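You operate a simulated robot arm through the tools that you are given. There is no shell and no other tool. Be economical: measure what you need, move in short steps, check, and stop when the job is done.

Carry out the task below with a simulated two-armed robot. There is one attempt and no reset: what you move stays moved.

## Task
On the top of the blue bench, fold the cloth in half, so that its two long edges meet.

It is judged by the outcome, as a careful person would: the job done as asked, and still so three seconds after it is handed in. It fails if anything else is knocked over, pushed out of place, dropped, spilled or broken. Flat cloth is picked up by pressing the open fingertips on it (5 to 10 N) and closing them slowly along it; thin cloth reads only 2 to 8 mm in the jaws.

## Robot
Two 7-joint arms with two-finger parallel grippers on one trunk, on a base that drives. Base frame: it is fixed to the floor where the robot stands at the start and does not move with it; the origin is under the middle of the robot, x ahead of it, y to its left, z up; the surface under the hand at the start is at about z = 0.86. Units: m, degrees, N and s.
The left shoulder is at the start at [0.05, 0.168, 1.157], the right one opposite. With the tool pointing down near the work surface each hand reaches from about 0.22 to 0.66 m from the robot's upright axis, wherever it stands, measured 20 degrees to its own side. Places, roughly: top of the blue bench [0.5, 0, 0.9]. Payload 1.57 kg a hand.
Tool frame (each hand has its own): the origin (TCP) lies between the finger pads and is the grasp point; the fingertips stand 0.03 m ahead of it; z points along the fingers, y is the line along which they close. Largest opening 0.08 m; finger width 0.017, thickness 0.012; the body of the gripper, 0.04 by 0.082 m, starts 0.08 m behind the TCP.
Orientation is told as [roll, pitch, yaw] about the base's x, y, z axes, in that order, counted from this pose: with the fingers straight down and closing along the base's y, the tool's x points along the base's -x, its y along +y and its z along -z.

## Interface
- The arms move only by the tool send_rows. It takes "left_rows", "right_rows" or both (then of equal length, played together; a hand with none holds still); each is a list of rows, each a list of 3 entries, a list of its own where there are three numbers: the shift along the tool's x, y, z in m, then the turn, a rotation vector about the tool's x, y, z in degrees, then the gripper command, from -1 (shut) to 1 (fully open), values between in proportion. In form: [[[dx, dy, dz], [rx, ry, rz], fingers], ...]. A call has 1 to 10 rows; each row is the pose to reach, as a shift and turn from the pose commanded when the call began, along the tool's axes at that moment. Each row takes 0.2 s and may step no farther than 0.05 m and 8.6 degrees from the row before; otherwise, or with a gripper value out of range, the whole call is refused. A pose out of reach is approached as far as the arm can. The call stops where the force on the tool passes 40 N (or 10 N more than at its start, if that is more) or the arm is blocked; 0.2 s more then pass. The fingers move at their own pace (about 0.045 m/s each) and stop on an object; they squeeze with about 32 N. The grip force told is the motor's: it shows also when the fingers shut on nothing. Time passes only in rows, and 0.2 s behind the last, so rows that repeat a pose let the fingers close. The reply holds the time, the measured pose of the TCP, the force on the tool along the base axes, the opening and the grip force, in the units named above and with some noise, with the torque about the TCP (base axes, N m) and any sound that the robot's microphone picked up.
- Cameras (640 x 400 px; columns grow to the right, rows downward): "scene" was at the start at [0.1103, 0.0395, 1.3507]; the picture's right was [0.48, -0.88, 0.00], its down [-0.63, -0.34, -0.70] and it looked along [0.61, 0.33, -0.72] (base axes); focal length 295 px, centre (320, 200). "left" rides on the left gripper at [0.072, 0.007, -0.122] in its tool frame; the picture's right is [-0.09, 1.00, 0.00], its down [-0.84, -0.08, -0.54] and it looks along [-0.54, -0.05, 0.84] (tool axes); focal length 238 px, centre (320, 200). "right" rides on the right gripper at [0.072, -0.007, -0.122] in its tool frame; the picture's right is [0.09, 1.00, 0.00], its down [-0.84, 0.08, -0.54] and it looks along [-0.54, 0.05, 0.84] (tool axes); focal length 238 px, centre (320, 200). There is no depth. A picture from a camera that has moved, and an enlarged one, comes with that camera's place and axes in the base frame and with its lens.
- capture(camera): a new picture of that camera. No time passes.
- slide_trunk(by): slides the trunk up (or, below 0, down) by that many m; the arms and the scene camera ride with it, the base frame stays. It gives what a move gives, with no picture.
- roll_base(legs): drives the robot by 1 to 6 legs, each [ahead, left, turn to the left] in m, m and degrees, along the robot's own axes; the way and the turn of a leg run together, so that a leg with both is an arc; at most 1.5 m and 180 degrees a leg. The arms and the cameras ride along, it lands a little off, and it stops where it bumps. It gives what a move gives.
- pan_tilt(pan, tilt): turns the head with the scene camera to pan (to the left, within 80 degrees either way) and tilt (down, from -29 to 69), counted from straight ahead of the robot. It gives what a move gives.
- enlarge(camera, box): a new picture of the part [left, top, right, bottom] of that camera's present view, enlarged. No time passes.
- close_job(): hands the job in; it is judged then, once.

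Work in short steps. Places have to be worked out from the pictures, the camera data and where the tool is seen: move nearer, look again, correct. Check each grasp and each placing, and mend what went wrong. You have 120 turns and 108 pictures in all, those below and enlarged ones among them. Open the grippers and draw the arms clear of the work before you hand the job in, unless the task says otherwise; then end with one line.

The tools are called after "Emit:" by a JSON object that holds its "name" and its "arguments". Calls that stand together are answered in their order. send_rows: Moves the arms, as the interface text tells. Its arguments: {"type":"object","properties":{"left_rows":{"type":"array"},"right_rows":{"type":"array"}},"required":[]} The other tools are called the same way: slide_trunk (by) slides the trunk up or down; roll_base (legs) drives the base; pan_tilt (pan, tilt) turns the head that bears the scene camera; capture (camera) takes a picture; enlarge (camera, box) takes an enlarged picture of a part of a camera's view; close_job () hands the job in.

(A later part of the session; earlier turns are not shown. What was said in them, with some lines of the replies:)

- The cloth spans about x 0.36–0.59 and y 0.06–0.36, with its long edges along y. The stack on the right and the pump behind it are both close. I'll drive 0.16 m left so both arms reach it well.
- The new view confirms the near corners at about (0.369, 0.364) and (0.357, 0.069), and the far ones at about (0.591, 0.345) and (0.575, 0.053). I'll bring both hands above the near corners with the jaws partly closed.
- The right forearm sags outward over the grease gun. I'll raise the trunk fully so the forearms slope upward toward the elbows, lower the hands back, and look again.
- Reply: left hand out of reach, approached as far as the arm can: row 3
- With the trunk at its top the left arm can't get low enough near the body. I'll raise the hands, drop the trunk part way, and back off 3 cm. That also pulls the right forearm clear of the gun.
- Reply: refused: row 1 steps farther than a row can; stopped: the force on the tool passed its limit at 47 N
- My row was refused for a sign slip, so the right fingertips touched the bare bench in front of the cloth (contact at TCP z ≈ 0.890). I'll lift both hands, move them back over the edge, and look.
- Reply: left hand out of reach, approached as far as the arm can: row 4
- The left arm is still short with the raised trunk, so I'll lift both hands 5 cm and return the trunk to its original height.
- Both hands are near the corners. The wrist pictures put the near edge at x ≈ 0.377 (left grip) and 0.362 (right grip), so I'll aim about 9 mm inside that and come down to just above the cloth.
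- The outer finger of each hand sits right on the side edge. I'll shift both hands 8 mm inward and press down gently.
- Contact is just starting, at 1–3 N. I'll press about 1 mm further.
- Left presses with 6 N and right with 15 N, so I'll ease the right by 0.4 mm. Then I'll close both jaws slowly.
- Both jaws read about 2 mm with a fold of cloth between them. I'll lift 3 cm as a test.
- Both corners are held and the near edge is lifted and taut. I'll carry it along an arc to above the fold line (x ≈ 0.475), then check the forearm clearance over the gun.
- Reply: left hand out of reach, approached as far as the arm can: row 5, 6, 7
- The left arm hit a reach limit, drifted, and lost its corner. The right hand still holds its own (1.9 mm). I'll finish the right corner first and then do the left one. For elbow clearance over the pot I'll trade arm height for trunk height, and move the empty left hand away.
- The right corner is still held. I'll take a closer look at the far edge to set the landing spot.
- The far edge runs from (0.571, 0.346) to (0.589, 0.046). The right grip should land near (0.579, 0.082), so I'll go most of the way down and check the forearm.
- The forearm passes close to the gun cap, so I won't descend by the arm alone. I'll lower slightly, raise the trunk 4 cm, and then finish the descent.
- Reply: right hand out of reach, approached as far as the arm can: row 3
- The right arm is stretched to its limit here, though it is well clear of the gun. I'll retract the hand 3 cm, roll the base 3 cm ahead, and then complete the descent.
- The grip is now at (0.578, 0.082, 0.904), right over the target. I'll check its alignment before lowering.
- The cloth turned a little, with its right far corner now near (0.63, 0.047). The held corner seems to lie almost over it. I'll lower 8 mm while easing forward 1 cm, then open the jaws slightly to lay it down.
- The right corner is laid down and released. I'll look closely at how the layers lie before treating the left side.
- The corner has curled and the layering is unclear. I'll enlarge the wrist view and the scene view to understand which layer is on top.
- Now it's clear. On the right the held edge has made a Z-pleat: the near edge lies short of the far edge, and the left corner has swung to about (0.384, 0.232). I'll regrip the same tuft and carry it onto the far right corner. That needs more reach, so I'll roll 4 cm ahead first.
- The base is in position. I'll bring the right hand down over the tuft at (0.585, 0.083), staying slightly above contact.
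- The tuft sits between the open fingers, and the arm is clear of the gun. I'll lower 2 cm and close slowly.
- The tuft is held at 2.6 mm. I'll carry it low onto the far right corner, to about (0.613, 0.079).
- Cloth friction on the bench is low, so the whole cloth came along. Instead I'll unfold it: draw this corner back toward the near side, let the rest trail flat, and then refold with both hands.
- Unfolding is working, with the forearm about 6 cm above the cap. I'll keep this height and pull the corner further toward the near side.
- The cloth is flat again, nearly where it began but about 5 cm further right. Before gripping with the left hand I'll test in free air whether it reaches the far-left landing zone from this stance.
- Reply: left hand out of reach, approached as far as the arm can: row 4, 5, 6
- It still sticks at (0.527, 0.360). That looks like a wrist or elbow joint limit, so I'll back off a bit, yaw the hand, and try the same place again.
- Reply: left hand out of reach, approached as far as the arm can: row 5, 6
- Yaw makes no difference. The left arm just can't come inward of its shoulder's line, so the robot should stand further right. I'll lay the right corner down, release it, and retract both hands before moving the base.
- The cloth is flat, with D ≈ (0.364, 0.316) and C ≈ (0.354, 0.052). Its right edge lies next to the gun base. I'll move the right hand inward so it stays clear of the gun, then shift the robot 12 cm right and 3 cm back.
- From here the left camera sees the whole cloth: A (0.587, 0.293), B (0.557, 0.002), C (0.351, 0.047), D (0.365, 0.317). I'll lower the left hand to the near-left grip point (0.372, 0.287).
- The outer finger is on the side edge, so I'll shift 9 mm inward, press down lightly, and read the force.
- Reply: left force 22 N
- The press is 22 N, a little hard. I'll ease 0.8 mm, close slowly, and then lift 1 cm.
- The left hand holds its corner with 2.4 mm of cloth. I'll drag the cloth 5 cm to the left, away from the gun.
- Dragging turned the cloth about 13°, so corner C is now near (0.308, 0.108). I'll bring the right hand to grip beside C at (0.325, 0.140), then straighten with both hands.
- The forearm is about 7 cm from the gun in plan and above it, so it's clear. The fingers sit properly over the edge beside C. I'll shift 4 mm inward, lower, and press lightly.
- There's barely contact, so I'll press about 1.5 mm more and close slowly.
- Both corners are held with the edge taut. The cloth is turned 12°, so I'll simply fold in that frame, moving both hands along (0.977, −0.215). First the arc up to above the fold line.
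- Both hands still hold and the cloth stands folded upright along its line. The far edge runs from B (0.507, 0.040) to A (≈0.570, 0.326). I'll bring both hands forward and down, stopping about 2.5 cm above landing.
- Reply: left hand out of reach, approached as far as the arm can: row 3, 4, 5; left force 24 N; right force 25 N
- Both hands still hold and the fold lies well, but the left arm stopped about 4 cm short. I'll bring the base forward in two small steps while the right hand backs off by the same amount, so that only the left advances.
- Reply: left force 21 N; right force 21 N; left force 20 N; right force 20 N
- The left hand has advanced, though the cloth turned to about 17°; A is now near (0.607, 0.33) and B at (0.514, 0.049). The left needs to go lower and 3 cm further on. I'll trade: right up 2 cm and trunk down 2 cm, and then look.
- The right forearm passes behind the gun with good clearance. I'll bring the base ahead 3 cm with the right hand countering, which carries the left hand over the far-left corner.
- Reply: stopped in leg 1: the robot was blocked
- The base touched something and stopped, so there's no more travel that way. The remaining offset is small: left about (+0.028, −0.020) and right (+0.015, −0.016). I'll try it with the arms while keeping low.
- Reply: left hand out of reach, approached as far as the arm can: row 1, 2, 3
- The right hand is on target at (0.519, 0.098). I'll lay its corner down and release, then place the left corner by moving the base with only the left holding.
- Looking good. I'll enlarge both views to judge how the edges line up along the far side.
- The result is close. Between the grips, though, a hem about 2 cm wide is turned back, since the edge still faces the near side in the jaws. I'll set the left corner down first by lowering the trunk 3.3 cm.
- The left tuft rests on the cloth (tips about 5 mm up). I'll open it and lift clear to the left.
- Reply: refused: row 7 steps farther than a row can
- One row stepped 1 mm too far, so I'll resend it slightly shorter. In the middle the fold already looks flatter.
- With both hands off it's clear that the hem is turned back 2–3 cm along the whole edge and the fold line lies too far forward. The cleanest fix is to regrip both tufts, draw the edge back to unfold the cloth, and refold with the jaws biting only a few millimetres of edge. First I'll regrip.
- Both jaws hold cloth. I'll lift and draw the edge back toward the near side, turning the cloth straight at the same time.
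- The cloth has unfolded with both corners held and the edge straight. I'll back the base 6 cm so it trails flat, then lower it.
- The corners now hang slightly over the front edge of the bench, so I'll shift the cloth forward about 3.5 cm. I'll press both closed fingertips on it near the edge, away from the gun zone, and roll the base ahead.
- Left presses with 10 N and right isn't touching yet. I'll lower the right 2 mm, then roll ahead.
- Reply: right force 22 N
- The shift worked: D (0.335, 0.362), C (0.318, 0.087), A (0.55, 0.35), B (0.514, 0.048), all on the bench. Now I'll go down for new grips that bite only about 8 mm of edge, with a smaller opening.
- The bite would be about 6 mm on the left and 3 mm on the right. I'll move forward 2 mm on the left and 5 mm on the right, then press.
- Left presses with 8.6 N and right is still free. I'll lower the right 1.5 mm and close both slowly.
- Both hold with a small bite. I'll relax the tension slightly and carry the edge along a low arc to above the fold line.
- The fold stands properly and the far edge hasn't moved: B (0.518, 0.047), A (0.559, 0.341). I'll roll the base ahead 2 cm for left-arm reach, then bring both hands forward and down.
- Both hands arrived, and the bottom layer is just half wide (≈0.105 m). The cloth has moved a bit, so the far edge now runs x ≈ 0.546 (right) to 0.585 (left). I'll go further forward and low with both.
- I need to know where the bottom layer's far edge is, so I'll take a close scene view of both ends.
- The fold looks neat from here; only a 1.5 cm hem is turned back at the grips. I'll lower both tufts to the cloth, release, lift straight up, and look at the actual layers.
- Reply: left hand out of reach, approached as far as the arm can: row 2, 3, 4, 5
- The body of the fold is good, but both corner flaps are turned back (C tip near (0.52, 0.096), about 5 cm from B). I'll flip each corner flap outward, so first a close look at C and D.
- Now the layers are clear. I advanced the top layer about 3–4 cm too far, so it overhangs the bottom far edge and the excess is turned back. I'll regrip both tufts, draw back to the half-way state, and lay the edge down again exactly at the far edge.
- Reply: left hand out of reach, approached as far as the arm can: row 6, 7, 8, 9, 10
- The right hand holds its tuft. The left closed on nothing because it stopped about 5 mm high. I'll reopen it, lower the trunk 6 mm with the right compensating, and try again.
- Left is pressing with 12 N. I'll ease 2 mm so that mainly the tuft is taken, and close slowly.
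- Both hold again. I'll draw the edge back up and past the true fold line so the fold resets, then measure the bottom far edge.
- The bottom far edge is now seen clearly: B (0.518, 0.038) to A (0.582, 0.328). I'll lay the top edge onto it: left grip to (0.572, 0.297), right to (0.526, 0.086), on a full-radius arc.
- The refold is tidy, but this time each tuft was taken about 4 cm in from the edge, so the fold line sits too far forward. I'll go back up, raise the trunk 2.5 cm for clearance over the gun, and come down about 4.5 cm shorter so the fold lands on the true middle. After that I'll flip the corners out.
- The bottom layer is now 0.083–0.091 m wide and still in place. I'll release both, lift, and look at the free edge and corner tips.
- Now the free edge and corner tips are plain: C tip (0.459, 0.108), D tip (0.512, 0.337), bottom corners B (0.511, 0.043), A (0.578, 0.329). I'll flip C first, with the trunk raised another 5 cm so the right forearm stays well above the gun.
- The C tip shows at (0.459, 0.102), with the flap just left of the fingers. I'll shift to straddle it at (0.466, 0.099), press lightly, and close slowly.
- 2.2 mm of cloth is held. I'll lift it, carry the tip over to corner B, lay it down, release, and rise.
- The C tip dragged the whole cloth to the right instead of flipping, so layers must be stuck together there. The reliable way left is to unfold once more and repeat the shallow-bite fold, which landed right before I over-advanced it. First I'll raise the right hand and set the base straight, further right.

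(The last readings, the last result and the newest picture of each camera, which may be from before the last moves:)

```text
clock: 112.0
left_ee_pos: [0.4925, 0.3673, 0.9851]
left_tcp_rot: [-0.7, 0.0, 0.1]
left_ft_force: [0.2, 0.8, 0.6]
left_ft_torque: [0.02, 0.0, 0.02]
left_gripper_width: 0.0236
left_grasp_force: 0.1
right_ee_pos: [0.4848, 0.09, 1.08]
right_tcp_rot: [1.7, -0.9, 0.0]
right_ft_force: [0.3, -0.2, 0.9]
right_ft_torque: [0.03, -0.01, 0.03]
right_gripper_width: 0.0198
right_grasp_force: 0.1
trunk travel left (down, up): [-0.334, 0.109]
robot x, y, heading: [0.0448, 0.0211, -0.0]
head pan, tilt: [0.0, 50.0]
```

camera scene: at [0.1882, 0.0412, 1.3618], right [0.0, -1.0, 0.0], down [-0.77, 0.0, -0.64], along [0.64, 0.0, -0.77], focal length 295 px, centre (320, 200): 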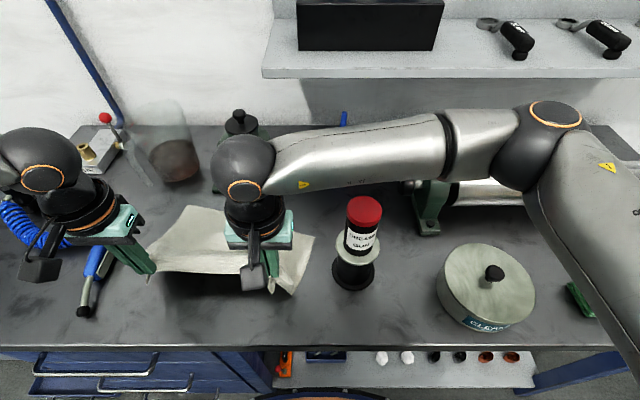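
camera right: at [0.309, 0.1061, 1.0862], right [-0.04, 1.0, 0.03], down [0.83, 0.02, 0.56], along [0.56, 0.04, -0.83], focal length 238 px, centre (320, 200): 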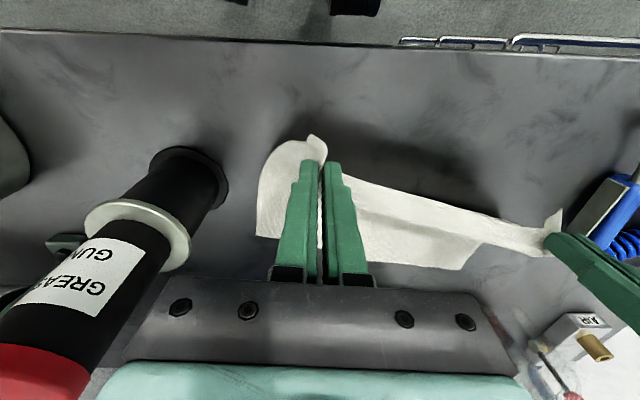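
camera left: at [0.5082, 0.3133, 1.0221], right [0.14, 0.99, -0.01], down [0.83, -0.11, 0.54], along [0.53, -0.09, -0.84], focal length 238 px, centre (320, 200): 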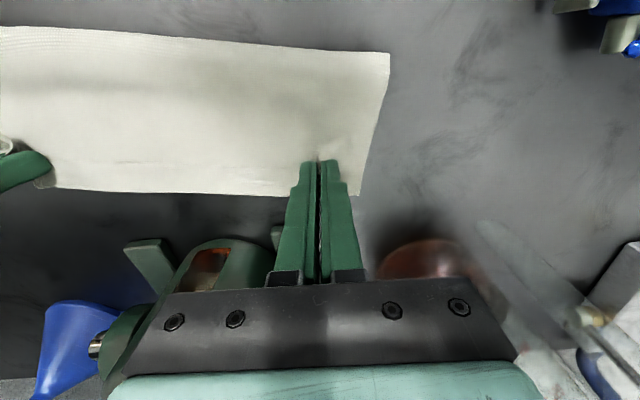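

I'll take the D flap with the left hand at (0.513, 0.282), pressing lightly and closing.

Emit:
{"name": "send_rows", "arguments": {"left_rows": [[[-0.007, -0.03, 0.01], [0, 0, 0], -0.4], [[-0.014, -0.06, 0.03], [0, 0, 0], -0.4], [[-0.0205, -0.085, 0.06], [0, 0, 0], -0.4], [[-0.0205, -0.085, 0.085], [0, 0, 0], -0.4], [[-0.0205, -0.085, 0.091], [0, 0, 0], -0.4], [[-0.0205, -0.085, 0.092], [0, 0, 0], -0.55], [[-0.0205, -0.085, 0.092], [0, 0, 0], -0.7], [[-0.0205, -0.085, 0.092], [0, 0, 0], -0.85], [[-0.0205, -0.085, 0.092], [0, 0, 0], -1], [[-0.0205, -0.085, 0.092], [0, 0, 0], -1]]}}

```text
clock: 114.2
left_ee_pos: [0.5144, 0.2809, 0.8955]
left_tcp_rot: [-0.7, -0.1, 0.1]
left_ft_force: [-0.8, -0.9, 8.7]
left_ft_torque: [-0.04, -0.11, -0.01]
left_gripper_width: 0.003
left_grasp_force: 24.0
right_ee_pos: [0.484, 0.09, 1.0809]
right_tcp_rot: [1.7, -0.9, 0.0]
right_ft_force: [-0.8, -0.5, -1.2]
right_ft_torque: [-0.02, 0.03, -0.01]
right_gripper_width: 0.02
right_grasp_force: 0.1
trunk travel left (down, up): [-0.334, 0.109]
robot x, y, heading: [0.0447, 0.0174, -0.1]
head pan, tilt: [0.0, 50.0]
```

3 mm is held. I'll lift and draw D back toward the near-left so the cloth unfolds and trails clear of the gun.

Emit:
{"name": "send_rows", "arguments": {"left_rows": [[[0.005, 0.002, -0.02], [0, 0, 0], -1], [[0.02, 0.006, -0.045], [0, 0, 0], -1], [[0.045, 0.014, -0.055], [0, 0, 0], -1], [[0.075, 0.023, -0.055], [0, 0, 0], -1], [[0.105, 0.032, -0.05], [0, 0, 0], -1], [[0.135, 0.041, -0.045], [0, 0, 0], -1], [[0.16, 0.05, -0.035], [0, 0, 0], -1]]}}

Emit:
{"name": "capture", "arguments": {"camera": "scene"}}

```text
clock: 115.8
left_ee_pos: [0.3523, 0.3303, 0.928]
left_tcp_rot: [-0.7, 0.0, 0.1]
left_ft_force: [-0.2, -0.1, -0.5]
left_ft_torque: [0.01, 0.03, -0.03]
left_gripper_width: 0.002
left_grasp_force: 23.7
right_ee_pos: [0.4842, 0.0903, 1.0798]
right_tcp_rot: [1.5, -0.9, 0.0]
right_ft_force: [-1.2, -0.6, -0.5]
right_ft_torque: [-0.02, -0.02, 0.04]
right_gripper_width: 0.0201
right_grasp_force: 0.0
trunk travel left (down, up): [-0.334, 0.109]
robot x, y, heading: [0.046, 0.0171, 0.0]
head pan, tilt: [0.0, 50.0]
```

```text
2 pictures are left
camera scene: at [0.1641, 0.0191, 1.3537], right [0.0, -1.0, 0.0], down [-0.77, 0.0, -0.64], along [0.64, 0.0, -0.77], focal length 295 px, centre (320, 200)
```

scene: 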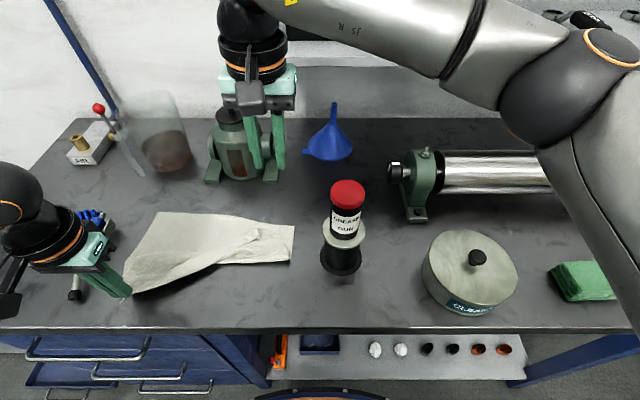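

The left side has unfolded and the gun stands untouched. On the right the flap is still over, with its tuft near (0.481, 0.133). I'll raise the trunk for forearm clearance, lower the left to compensate, and take that tuft with the right hand.

Emit:
{"name": "send_rows", "arguments": {"left_rows": [[[0, 0, 0.02], [0, 0, 0], -1], [[0, 0, 0.033], [0, 0, 0], -1]]}}

Emit:
{"name": "slide_trunk", "arguments": {"by": 0.065}}

Emit:
{"name": "send_rows", "arguments": {"right_rows": [[[0.002, 0.02, 0.045], [0, 0, 0], -0.2], [[0.002, 0.043, 0.085], [0, 0, 0], -0.2], [[0.002, 0.043, 0.13], [0, 0, 0], -0.2], [[0.002, 0.043, 0.175], [0, 0, 0], -0.2], [[0.002, 0.043, 0.22], [0, 0, 0], -0.2], [[0.002, 0.043, 0.245], [0, 0, 0], -0.2], [[0.002, 0.043, 0.25], [0, 0, 0], -0.2]]}}

```text
clock: 116.3
left_ee_pos: [0.3525, 0.3311, 0.8954]
left_tcp_rot: [-0.8, -0.2, 0.1]
left_ft_force: [-0.9, 1.7, 4.4]
left_ft_torque: [0.04, -0.03, 0.04]
left_gripper_width: 0.002
left_grasp_force: 23.4
right_ee_pos: [0.4843, 0.0898, 1.0816]
right_tcp_rot: [1.6, -0.9, 0.0]
right_ft_force: [0.3, 0.4, -0.5]
right_ft_torque: [-0.02, -0.03, 0.03]
right_gripper_width: 0.02
right_grasp_force: 0.2
trunk travel left (down, up): [-0.334, 0.109]
robot x, y, heading: [0.0454, 0.0162, -0.0]
head pan, tilt: [0.0, 50.0]
```

```text
clock: 117.4
left_ee_pos: [0.3529, 0.3304, 0.9594]
left_tcp_rot: [-0.8, 0.1, 0.1]
left_ft_force: [-0.7, -0.3, -0.4]
left_ft_torque: [0.05, 0.0, -0.01]
left_gripper_width: 0.0021
left_grasp_force: 24.0
right_ee_pos: [0.4844, 0.0899, 1.1448]
right_tcp_rot: [1.6, -0.9, 0.0]
right_ft_force: [-0.5, 0.0, -0.2]
right_ft_torque: [0.0, 0.0, -0.02]
right_gripper_width: 0.0198
right_grasp_force: 0.1
trunk travel left (down, up): [-0.399, 0.044]
robot x, y, heading: [0.0474, 0.0147, -0.0]
head pan, tilt: [0.0, 50.0]
```

```text
clock: 119.0
left_ee_pos: [0.3518, 0.3301, 0.9595]
left_tcp_rot: [-0.8, 0.0, 0.1]
left_ft_force: [-0.2, -0.4, 1.0]
left_ft_torque: [0.0, -0.03, -0.01]
left_gripper_width: 0.0018
left_grasp_force: 23.8
right_ee_pos: [0.4864, 0.1404, 0.8954]
right_tcp_rot: [1.7, -1.0, 0.0]
right_ft_force: [0.0, 0.5, 0.1]
right_ft_torque: [0.03, -0.04, 0.01]
right_gripper_width: 0.032
right_grasp_force: 0.1
trunk travel left (down, up): [-0.399, 0.044]
robot x, y, heading: [0.0503, 0.015, -0.0]
head pan, tilt: [0.0, 50.0]
```

The hand is at (0.486, 0.140), a bit to the left of the tuft. I'll correct by 6 mm, touch down, and close slowly.

Emit:
{"name": "send_rows", "arguments": {"right_rows": [[[0.005, -0.006, 0], [0, 0, 0], -0.2], [[0.005, -0.006, 0.002], [0, 0, 0], -0.2], [[0.005, -0.006, 0.0035], [0, 0, 0], -0.35], [[0.005, -0.006, 0.0035], [0, 0, 0], -0.5], [[0.005, -0.006, 0.0035], [0, 0, 0], -0.65], [[0.005, -0.006, 0.0035], [0, 0, 0], -0.8], [[0.005, -0.006, 0.0035], [0, 0, 0], -0.95], [[0.005, -0.006, 0.0035], [0, 0, 0], -1], [[0.005, -0.006, 0.0035], [0, 0, 0], -1], [[0.005, -0.006, -0.01], [0, 0, 0], -1]]}}

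```text
clock: 121.2
left_ee_pos: [0.3525, 0.3299, 0.961]
left_tcp_rot: [-0.7, -0.1, 0.1]
left_ft_force: [0.4, -0.9, -1.4]
left_ft_torque: [0.02, -0.02, -0.02]
left_gripper_width: 0.0019
left_grasp_force: 23.1
right_ee_pos: [0.4819, 0.1336, 0.9052]
right_tcp_rot: [1.6, -0.8, 0.0]
right_ft_force: [-1.2, 0.4, 0.5]
right_ft_torque: [0.05, 0.04, -0.02]
right_gripper_width: 0.003
right_grasp_force: 24.1
trunk travel left (down, up): [-0.399, 0.044]
robot x, y, heading: [0.0487, 0.015, 0.0]
head pan, tilt: [0.0, 50.0]
```

3 mm is held on the right too. I'll draw it back to (0.347, 0.12), level with the left hand, to flatten the cloth.

Emit:
{"name": "send_rows", "arguments": {"right_rows": [[[0.005, 0, -0.02], [0, 0, 0], -1], [[0.02, -0.002, -0.04], [0, 0, 0], -1], [[0.045, -0.005, -0.05], [0, 0, 0], -1], [[0.075, -0.008, -0.05], [0, 0, 0], -1], [[0.105, -0.011, -0.05], [0, 0, 0], -1], [[0.135, -0.014, -0.045], [0, 0, 0], -1]]}}

```text
clock: 122.6
left_ee_pos: [0.3537, 0.33, 0.959]
left_tcp_rot: [-0.7, 0.0, 0.1]
left_ft_force: [-0.4, -0.1, -0.2]
left_ft_torque: [0.03, -0.02, 0.02]
left_gripper_width: 0.002
left_grasp_force: 23.3
right_ee_pos: [0.3433, 0.1168, 0.9481]
right_tcp_rot: [1.6, -0.9, -0.1]
right_ft_force: [-0.3, 0.6, -0.1]
right_ft_torque: [-0.01, 0.01, 0.03]
right_gripper_width: 0.003
right_grasp_force: 23.6
trunk travel left (down, up): [-0.399, 0.044]
robot x, y, heading: [0.0471, 0.0176, 0.3]
head pan, tilt: [0.0, 50.0]
```

There's no excess tension. I'll lower both so the cloth lies flat, then use one picture to see the grips and the far edge.

Emit:
{"name": "send_rows", "arguments": {"left_rows": [[[0, 0, 0.025], [0, 0, 0], -1], [[0, 0, 0.05], [0, 0, 0], -1]], "right_rows": [[[0, 0, 0.02], [0, 0, 0], -1], [[0, 0, 0.04], [0, 0, 0], -1]]}}

Emit:
{"name": "capture", "arguments": {"camera": "right"}}

```text
clock: 123.2
left_ee_pos: [0.3522, 0.329, 0.9104]
left_tcp_rot: [-0.9, 0.0, 0.1]
left_ft_force: [0.5, 0.6, 0.9]
left_ft_torque: [0.0, 0.01, 0.01]
left_gripper_width: 0.0019
left_grasp_force: 24.0
right_ee_pos: [0.3464, 0.1199, 0.9083]
right_tcp_rot: [1.6, -0.9, 0.0]
right_ft_force: [-0.2, -0.2, 0.4]
right_ft_torque: [-0.02, 0.04, 0.0]
right_gripper_width: 0.0027
right_grasp_force: 23.6
trunk travel left (down, up): [-0.399, 0.044]
robot x, y, heading: [0.0465, 0.0112, -0.1]
head pan, tilt: [0.0, 50.0]
```

```text
1 pictures are left
camera right: at [0.2721, 0.1097, 1.0288], right [-0.09, 1.0, 0.03], down [0.83, 0.06, 0.56], along [0.55, 0.07, -0.83], focal length 238 px, centre (320, 200)
```

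right: 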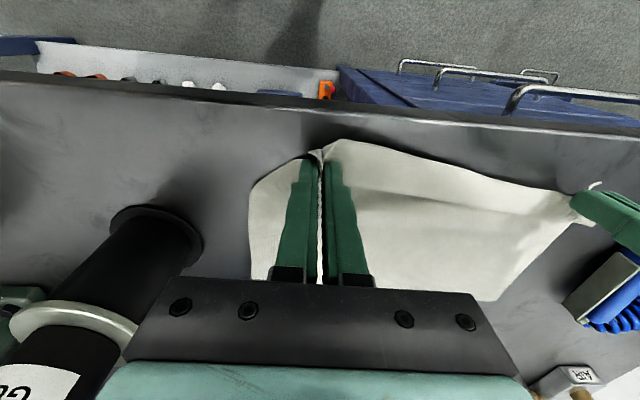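

Both grips are shallow enough: the near edge is about 5 mm (left) and 16 mm (right) behind the TCPs. The far edge is at about A (0.539, 0.359), B (0.508, 0.070). I'll swap 5 cm of trunk height for arm height for left reach, then carry the edge to above the fold line.

Emit:
{"name": "send_rows", "arguments": {"left_rows": [[[0, 0, -0.025], [0, 0, 0], -1], [[0, 0, -0.05], [0, 0, 0], -1]], "right_rows": [[[0, 0, -0.025], [0, 0, 0], -1], [[0, 0, -0.05], [0, 0, 0], -1]]}}

Emit:
{"name": "slide_trunk", "arguments": {"by": -0.055}}

Emit:
{"name": "send_rows", "arguments": {"left_rows": [[[-0.0074, -0.0005, -0.025], [0, 0, 0], -1], [[-0.024, -0.0017, -0.052], [0, 0, 0], -1], [[-0.046, -0.003, -0.07], [0, 0, 0], -1], [[-0.07, -0.005, -0.077], [0, 0, 0], -1], [[-0.0925, -0.0065, -0.078], [0, 0, 0], -1]], "right_rows": [[[-0.0069, -0.0005, -0.025], [0, 0, 0], -1], [[-0.0223, -0.0016, -0.052], [0, 0, 0], -1], [[-0.043, -0.003, -0.07], [0, 0, 0], -1], [[-0.065, -0.0046, -0.077], [0, 0, 0], -1], [[-0.0858, -0.006, -0.078], [0, 0, 0], -1]]}}

```text
clock: 123.8
left_ee_pos: [0.3519, 0.3312, 0.9594]
left_tcp_rot: [-0.8, 0.1, 0.0]
left_ft_force: [-0.4, 0.4, -0.4]
left_ft_torque: [-0.01, -0.01, -0.02]
left_gripper_width: 0.0018
left_grasp_force: 23.5
right_ee_pos: [0.3448, 0.1181, 0.9581]
right_tcp_rot: [1.6, -0.8, 0.0]
right_ft_force: [-0.2, -1.1, 0.1]
right_ft_torque: [0.01, 0.01, 0.0]
right_gripper_width: 0.0027
right_grasp_force: 24.5
trunk travel left (down, up): [-0.399, 0.044]
robot x, y, heading: [0.047, 0.0177, -0.2]
head pan, tilt: [0.0, 50.0]
```

```text
clock: 124.8
left_ee_pos: [0.3523, 0.3305, 0.9041]
left_tcp_rot: [-0.8, 0.0, 0.1]
left_ft_force: [0.1, -0.5, 0.3]
left_ft_torque: [0.0, 0.0, 0.02]
left_gripper_width: 0.0016
left_grasp_force: 23.5
right_ee_pos: [0.3465, 0.1183, 0.9034]
right_tcp_rot: [1.8, -0.9, 0.0]
right_ft_force: [-0.1, -0.1, 0.4]
right_ft_torque: [0.0, -0.02, 0.01]
right_gripper_width: 0.0025
right_grasp_force: 24.1
trunk travel left (down, up): [-0.344, 0.099]
robot x, y, heading: [0.0511, 0.0172, 0.1]
head pan, tilt: [0.0, 50.0]
```

```text
clock: 126.0
left_ee_pos: [0.4467, 0.3253, 0.982]
left_tcp_rot: [-0.8, 0.1, 0.0]
left_ft_force: [0.0, 0.7, -0.1]
left_ft_torque: [0.02, 0.01, 0.03]
left_gripper_width: 0.0021
left_grasp_force: 23.6
right_ee_pos: [0.4296, 0.1098, 0.9825]
right_tcp_rot: [1.6, -0.9, 0.1]
right_ft_force: [-0.8, -0.4, 0.2]
right_ft_torque: [0.0, 0.03, 0.01]
right_gripper_width: 0.0028
right_grasp_force: 24.1
trunk travel left (down, up): [-0.344, 0.099]
robot x, y, heading: [0.0476, 0.0138, 0.1]
head pan, tilt: [0.0, 50.0]
```

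Both still hold with no tension. I'll roll 2 cm ahead and bring the edge down onto the far edge, stopping at left (0.537, 0.316) and right (0.518, 0.108).

Emit:
{"name": "roll_base", "arguments": {"legs": [[0.02, 0, 0]]}}

Emit:
{"name": "send_rows", "arguments": {"left_rows": [[[-0.021, -0.003, 0.002], [0, 0, 0], -1], [[-0.0385, -0.005, 0.014], [0, 0, 0], -1], [[-0.0525, -0.007, 0.034], [0, 0, 0], -1], [[-0.063, -0.008, 0.057], [0, 0, 0], -1], [[-0.07, -0.009, 0.078], [0, 0, 0], -1], [[-0.07, -0.009, 0.085], [0, 0, 0], -1]], "right_rows": [[[-0.0204, -0.001, 0.002], [0, 0, 0], -1], [[-0.0374, -0.001, 0.014], [0, 0, 0], -1], [[-0.051, -0.002, 0.034], [0, 0, 0], -1], [[-0.0612, -0.002, 0.057], [0, 0, 0], -1], [[-0.068, -0.002, 0.078], [0, 0, 0], -1], [[-0.068, -0.002, 0.085], [0, 0, 0], -1]]}}

```text
clock: 126.7
left_ee_pos: [0.4677, 0.3251, 0.9813]
left_tcp_rot: [-0.8, 0.1, 0.0]
left_ft_force: [1.2, 0.1, 0.0]
left_ft_torque: [0.01, 0.03, 0.01]
left_gripper_width: 0.002
left_grasp_force: 23.6
right_ee_pos: [0.4492, 0.1108, 0.9815]
right_tcp_rot: [1.6, -0.9, 0.1]
right_ft_force: [0.3, -0.6, -0.1]
right_ft_torque: [-0.01, 0.04, 0.03]
right_gripper_width: 0.003
right_grasp_force: 23.6
trunk travel left (down, up): [-0.344, 0.099]
robot x, y, heading: [0.069, 0.0185, -0.5]
head pan, tilt: [0.0, 50.0]
```

```text
clock: 128.1
left_ee_pos: [0.5372, 0.3153, 0.8976]
left_tcp_rot: [-0.9, -0.1, 0.1]
left_ft_force: [0.0, 0.0, -0.4]
left_ft_torque: [0.0, -0.04, -0.01]
left_gripper_width: 0.0019
left_grasp_force: 23.6
right_ee_pos: [0.5182, 0.1103, 0.8977]
right_tcp_rot: [1.6, -1.0, 0.0]
right_ft_force: [0.0, -0.3, 0.8]
right_ft_torque: [0.02, 0.0, 0.01]
right_gripper_width: 0.0026
right_grasp_force: 24.1
trunk travel left (down, up): [-0.344, 0.099]
robot x, y, heading: [0.0679, 0.0188, 0.1]
head pan, tilt: [0.0, 50.0]
```

Both arrived exactly, with cloth still in the jaws. I'll use the last picture now, while I can still adjust.

Emit:
{"name": "enlarge", "arguments": {"camera": "scene", "box": [120, 175, 328, 305]}}

```text
3.08 times, centred on (224, 240) of scene
camera zoom: at [0.1841, 0.0188, 1.3637], right [0.0, -1.0, 0.0], down [-0.77, 0.0, -0.64], along [0.64, 0.0, -0.77], focal length 906 px, centre (615, 77)
```

zoom: 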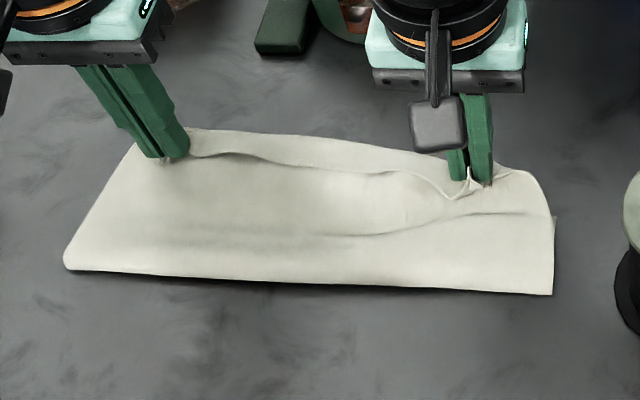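

The free edge now lies within about 1 cm of the bottom far edge all along (mid 0.526 vs 0.525, left 0.532 vs 0.534, right 0.503 vs 0.514), with the cloth flat and the fold straight. I'll lower 2 mm, open gently, and rise straight up.

Emit:
{"name": "send_rows", "arguments": {"left_rows": [[[0, 0, 0.003], [0, 0, 0], -0.95], [[0, 0, 0.003], [0, 0, 0], -0.8], [[0, 0, 0.003], [0, 0, 0], -0.65], [[0, 0, 0.003], [0, 0, 0], -0.5], [[0, 0, -0.01], [0, 0, 0], -0.5], [[0, 0, -0.04], [0, 0, 0], -0.5], [[0, 0, -0.08], [0, 0, 0], -0.5], [[0, 0, -0.12], [0, 0, 0], -0.5], [[0, 0.03, -0.15], [0, 0, 0], -0.5], [[0.03, 0.06, -0.16], [0, 0, 0], -0.5]], "right_rows": [[[0, 0, 0.003], [0, 0, 0], -0.95], [[0, 0, 0.003], [0, 0, 0], -0.8], [[0, 0, 0.003], [0, 0, 0], -0.65], [[0, 0, 0.003], [0, 0, 0], -0.5], [[0, 0, -0.01], [0, 0, 0], -0.5], [[0, 0, -0.04], [0, 0, 0], -0.5], [[0, 0, -0.08], [0, 0, 0], -0.5], [[0, 0, -0.12], [0, 0, 0], -0.5], [[0, 0, -0.16], [0, 0, 0], -0.5], [[0, 0, -0.19], [0, 0, 0], -0.5]]}}

```text
clock: 130.3
left_ee_pos: [0.5048, 0.3778, 1.057]
left_tcp_rot: [-0.8, 0.0, 0.0]
left_ft_force: [0.0, -0.1, -0.2]
left_ft_torque: [0.02, 0.0, -0.02]
left_gripper_width: 0.02
left_grasp_force: 0.1
right_ee_pos: [0.5134, 0.1065, 1.0882]
right_tcp_rot: [1.6, -0.9, 0.0]
right_ft_force: [0.2, 0.8, -0.3]
right_ft_torque: [-0.03, 0.02, 0.01]
right_gripper_width: 0.0198
right_grasp_force: 0.1
trunk travel left (down, up): [-0.344, 0.099]
robot x, y, heading: [0.0658, 0.0191, -0.0]
head pan, tilt: [0.0, 50.0]
```

Both hands are empty and high. I'll raise the trunk, open the jaws, and back the robot off clear of the work.

Emit:
{"name": "slide_trunk", "arguments": {"by": 0.09}}

Emit:
{"name": "send_rows", "arguments": {"left_rows": [[[0, 0, 0], [0, 0, 0], 0.5], [[0, 0, 0], [0, 0, 0], 1], [[0, 0, 0], [0, 0, 0], 1], [[0, 0, 0], [0, 0, 0], 1]], "right_rows": [[[0, 0, 0], [0, 0, 0], 0.5], [[0, 0, 0], [0, 0, 0], 1], [[0, 0, 0], [0, 0, 0], 1], [[0, 0, 0], [0, 0, 0], 1]]}}

Emit:
{"name": "roll_base", "arguments": {"legs": [[-0.15, 0, 0]]}}

```text
clock: 131.6
left_ee_pos: [0.5061, 0.3783, 1.1452]
left_tcp_rot: [-0.8, 0.0, 0.1]
left_ft_force: [0.2, 0.5, 0.3]
left_ft_torque: [-0.02, -0.02, 0.0]
left_gripper_width: 0.02
left_grasp_force: 0.1
right_ee_pos: [0.5154, 0.1058, 1.1779]
right_tcp_rot: [1.6, -1.0, 0.0]
right_ft_force: [-0.1, 0.1, -0.7]
right_ft_torque: [0.01, 0.0, -0.03]
right_gripper_width: 0.0198
right_grasp_force: 0.1
trunk travel left (down, up): [-0.434, 0.009]
robot x, y, heading: [0.0693, 0.0203, 0.1]
head pan, tilt: [0.0, 50.0]
```

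```text
clock: 132.6
left_ee_pos: [0.506, 0.3772, 1.146]
left_tcp_rot: [-0.9, 0.0, 0.2]
left_ft_force: [1.4, 0.3, -0.6]
left_ft_torque: [-0.02, -0.02, 0.03]
left_gripper_width: 0.0801
left_grasp_force: 0.0
right_ee_pos: [0.5156, 0.1053, 1.1778]
right_tcp_rot: [1.5, -0.9, 0.0]
right_ft_force: [0.9, 0.3, 0.4]
right_ft_torque: [0.02, 0.01, 0.01]
right_gripper_width: 0.0799
right_grasp_force: 0.1
trunk travel left (down, up): [-0.434, 0.009]
robot x, y, heading: [0.0708, 0.021, -0.0]
head pan, tilt: [0.0, 50.0]
```

```text
clock: 134.0
left_ee_pos: [0.3552, 0.3775, 1.1471]
left_tcp_rot: [-0.9, 0.0, 0.0]
left_ft_force: [0.4, 0.2, 0.4]
left_ft_torque: [0.0, -0.02, 0.0]
left_gripper_width: 0.0801
left_grasp_force: 0.0
right_ee_pos: [0.3625, 0.1058, 1.178]
right_tcp_rot: [1.6, -0.8, -0.1]
right_ft_force: [-0.2, 0.1, 1.0]
right_ft_torque: [0.0, -0.04, -0.02]
right_gripper_width: 0.0801
right_grasp_force: 0.0
trunk travel left (down, up): [-0.434, 0.009]
robot x, y, heading: [-0.0832, 0.017, -0.1]
head pan, tilt: [0.0, 50.0]
```

The cloth is folded, the arms are clear, and the grippers are open, so I'm handing the job in.

Emit:
{"name": "close_job", "arguments": {}}

```text
The job is handed in.
```

I folded the cloth over on the bench with its long edges about 1 cm apart in the last picture. A strip roughly 2 cm wide is turned back along the top edge, and I couldn't look again after letting go because the pictures had run out.
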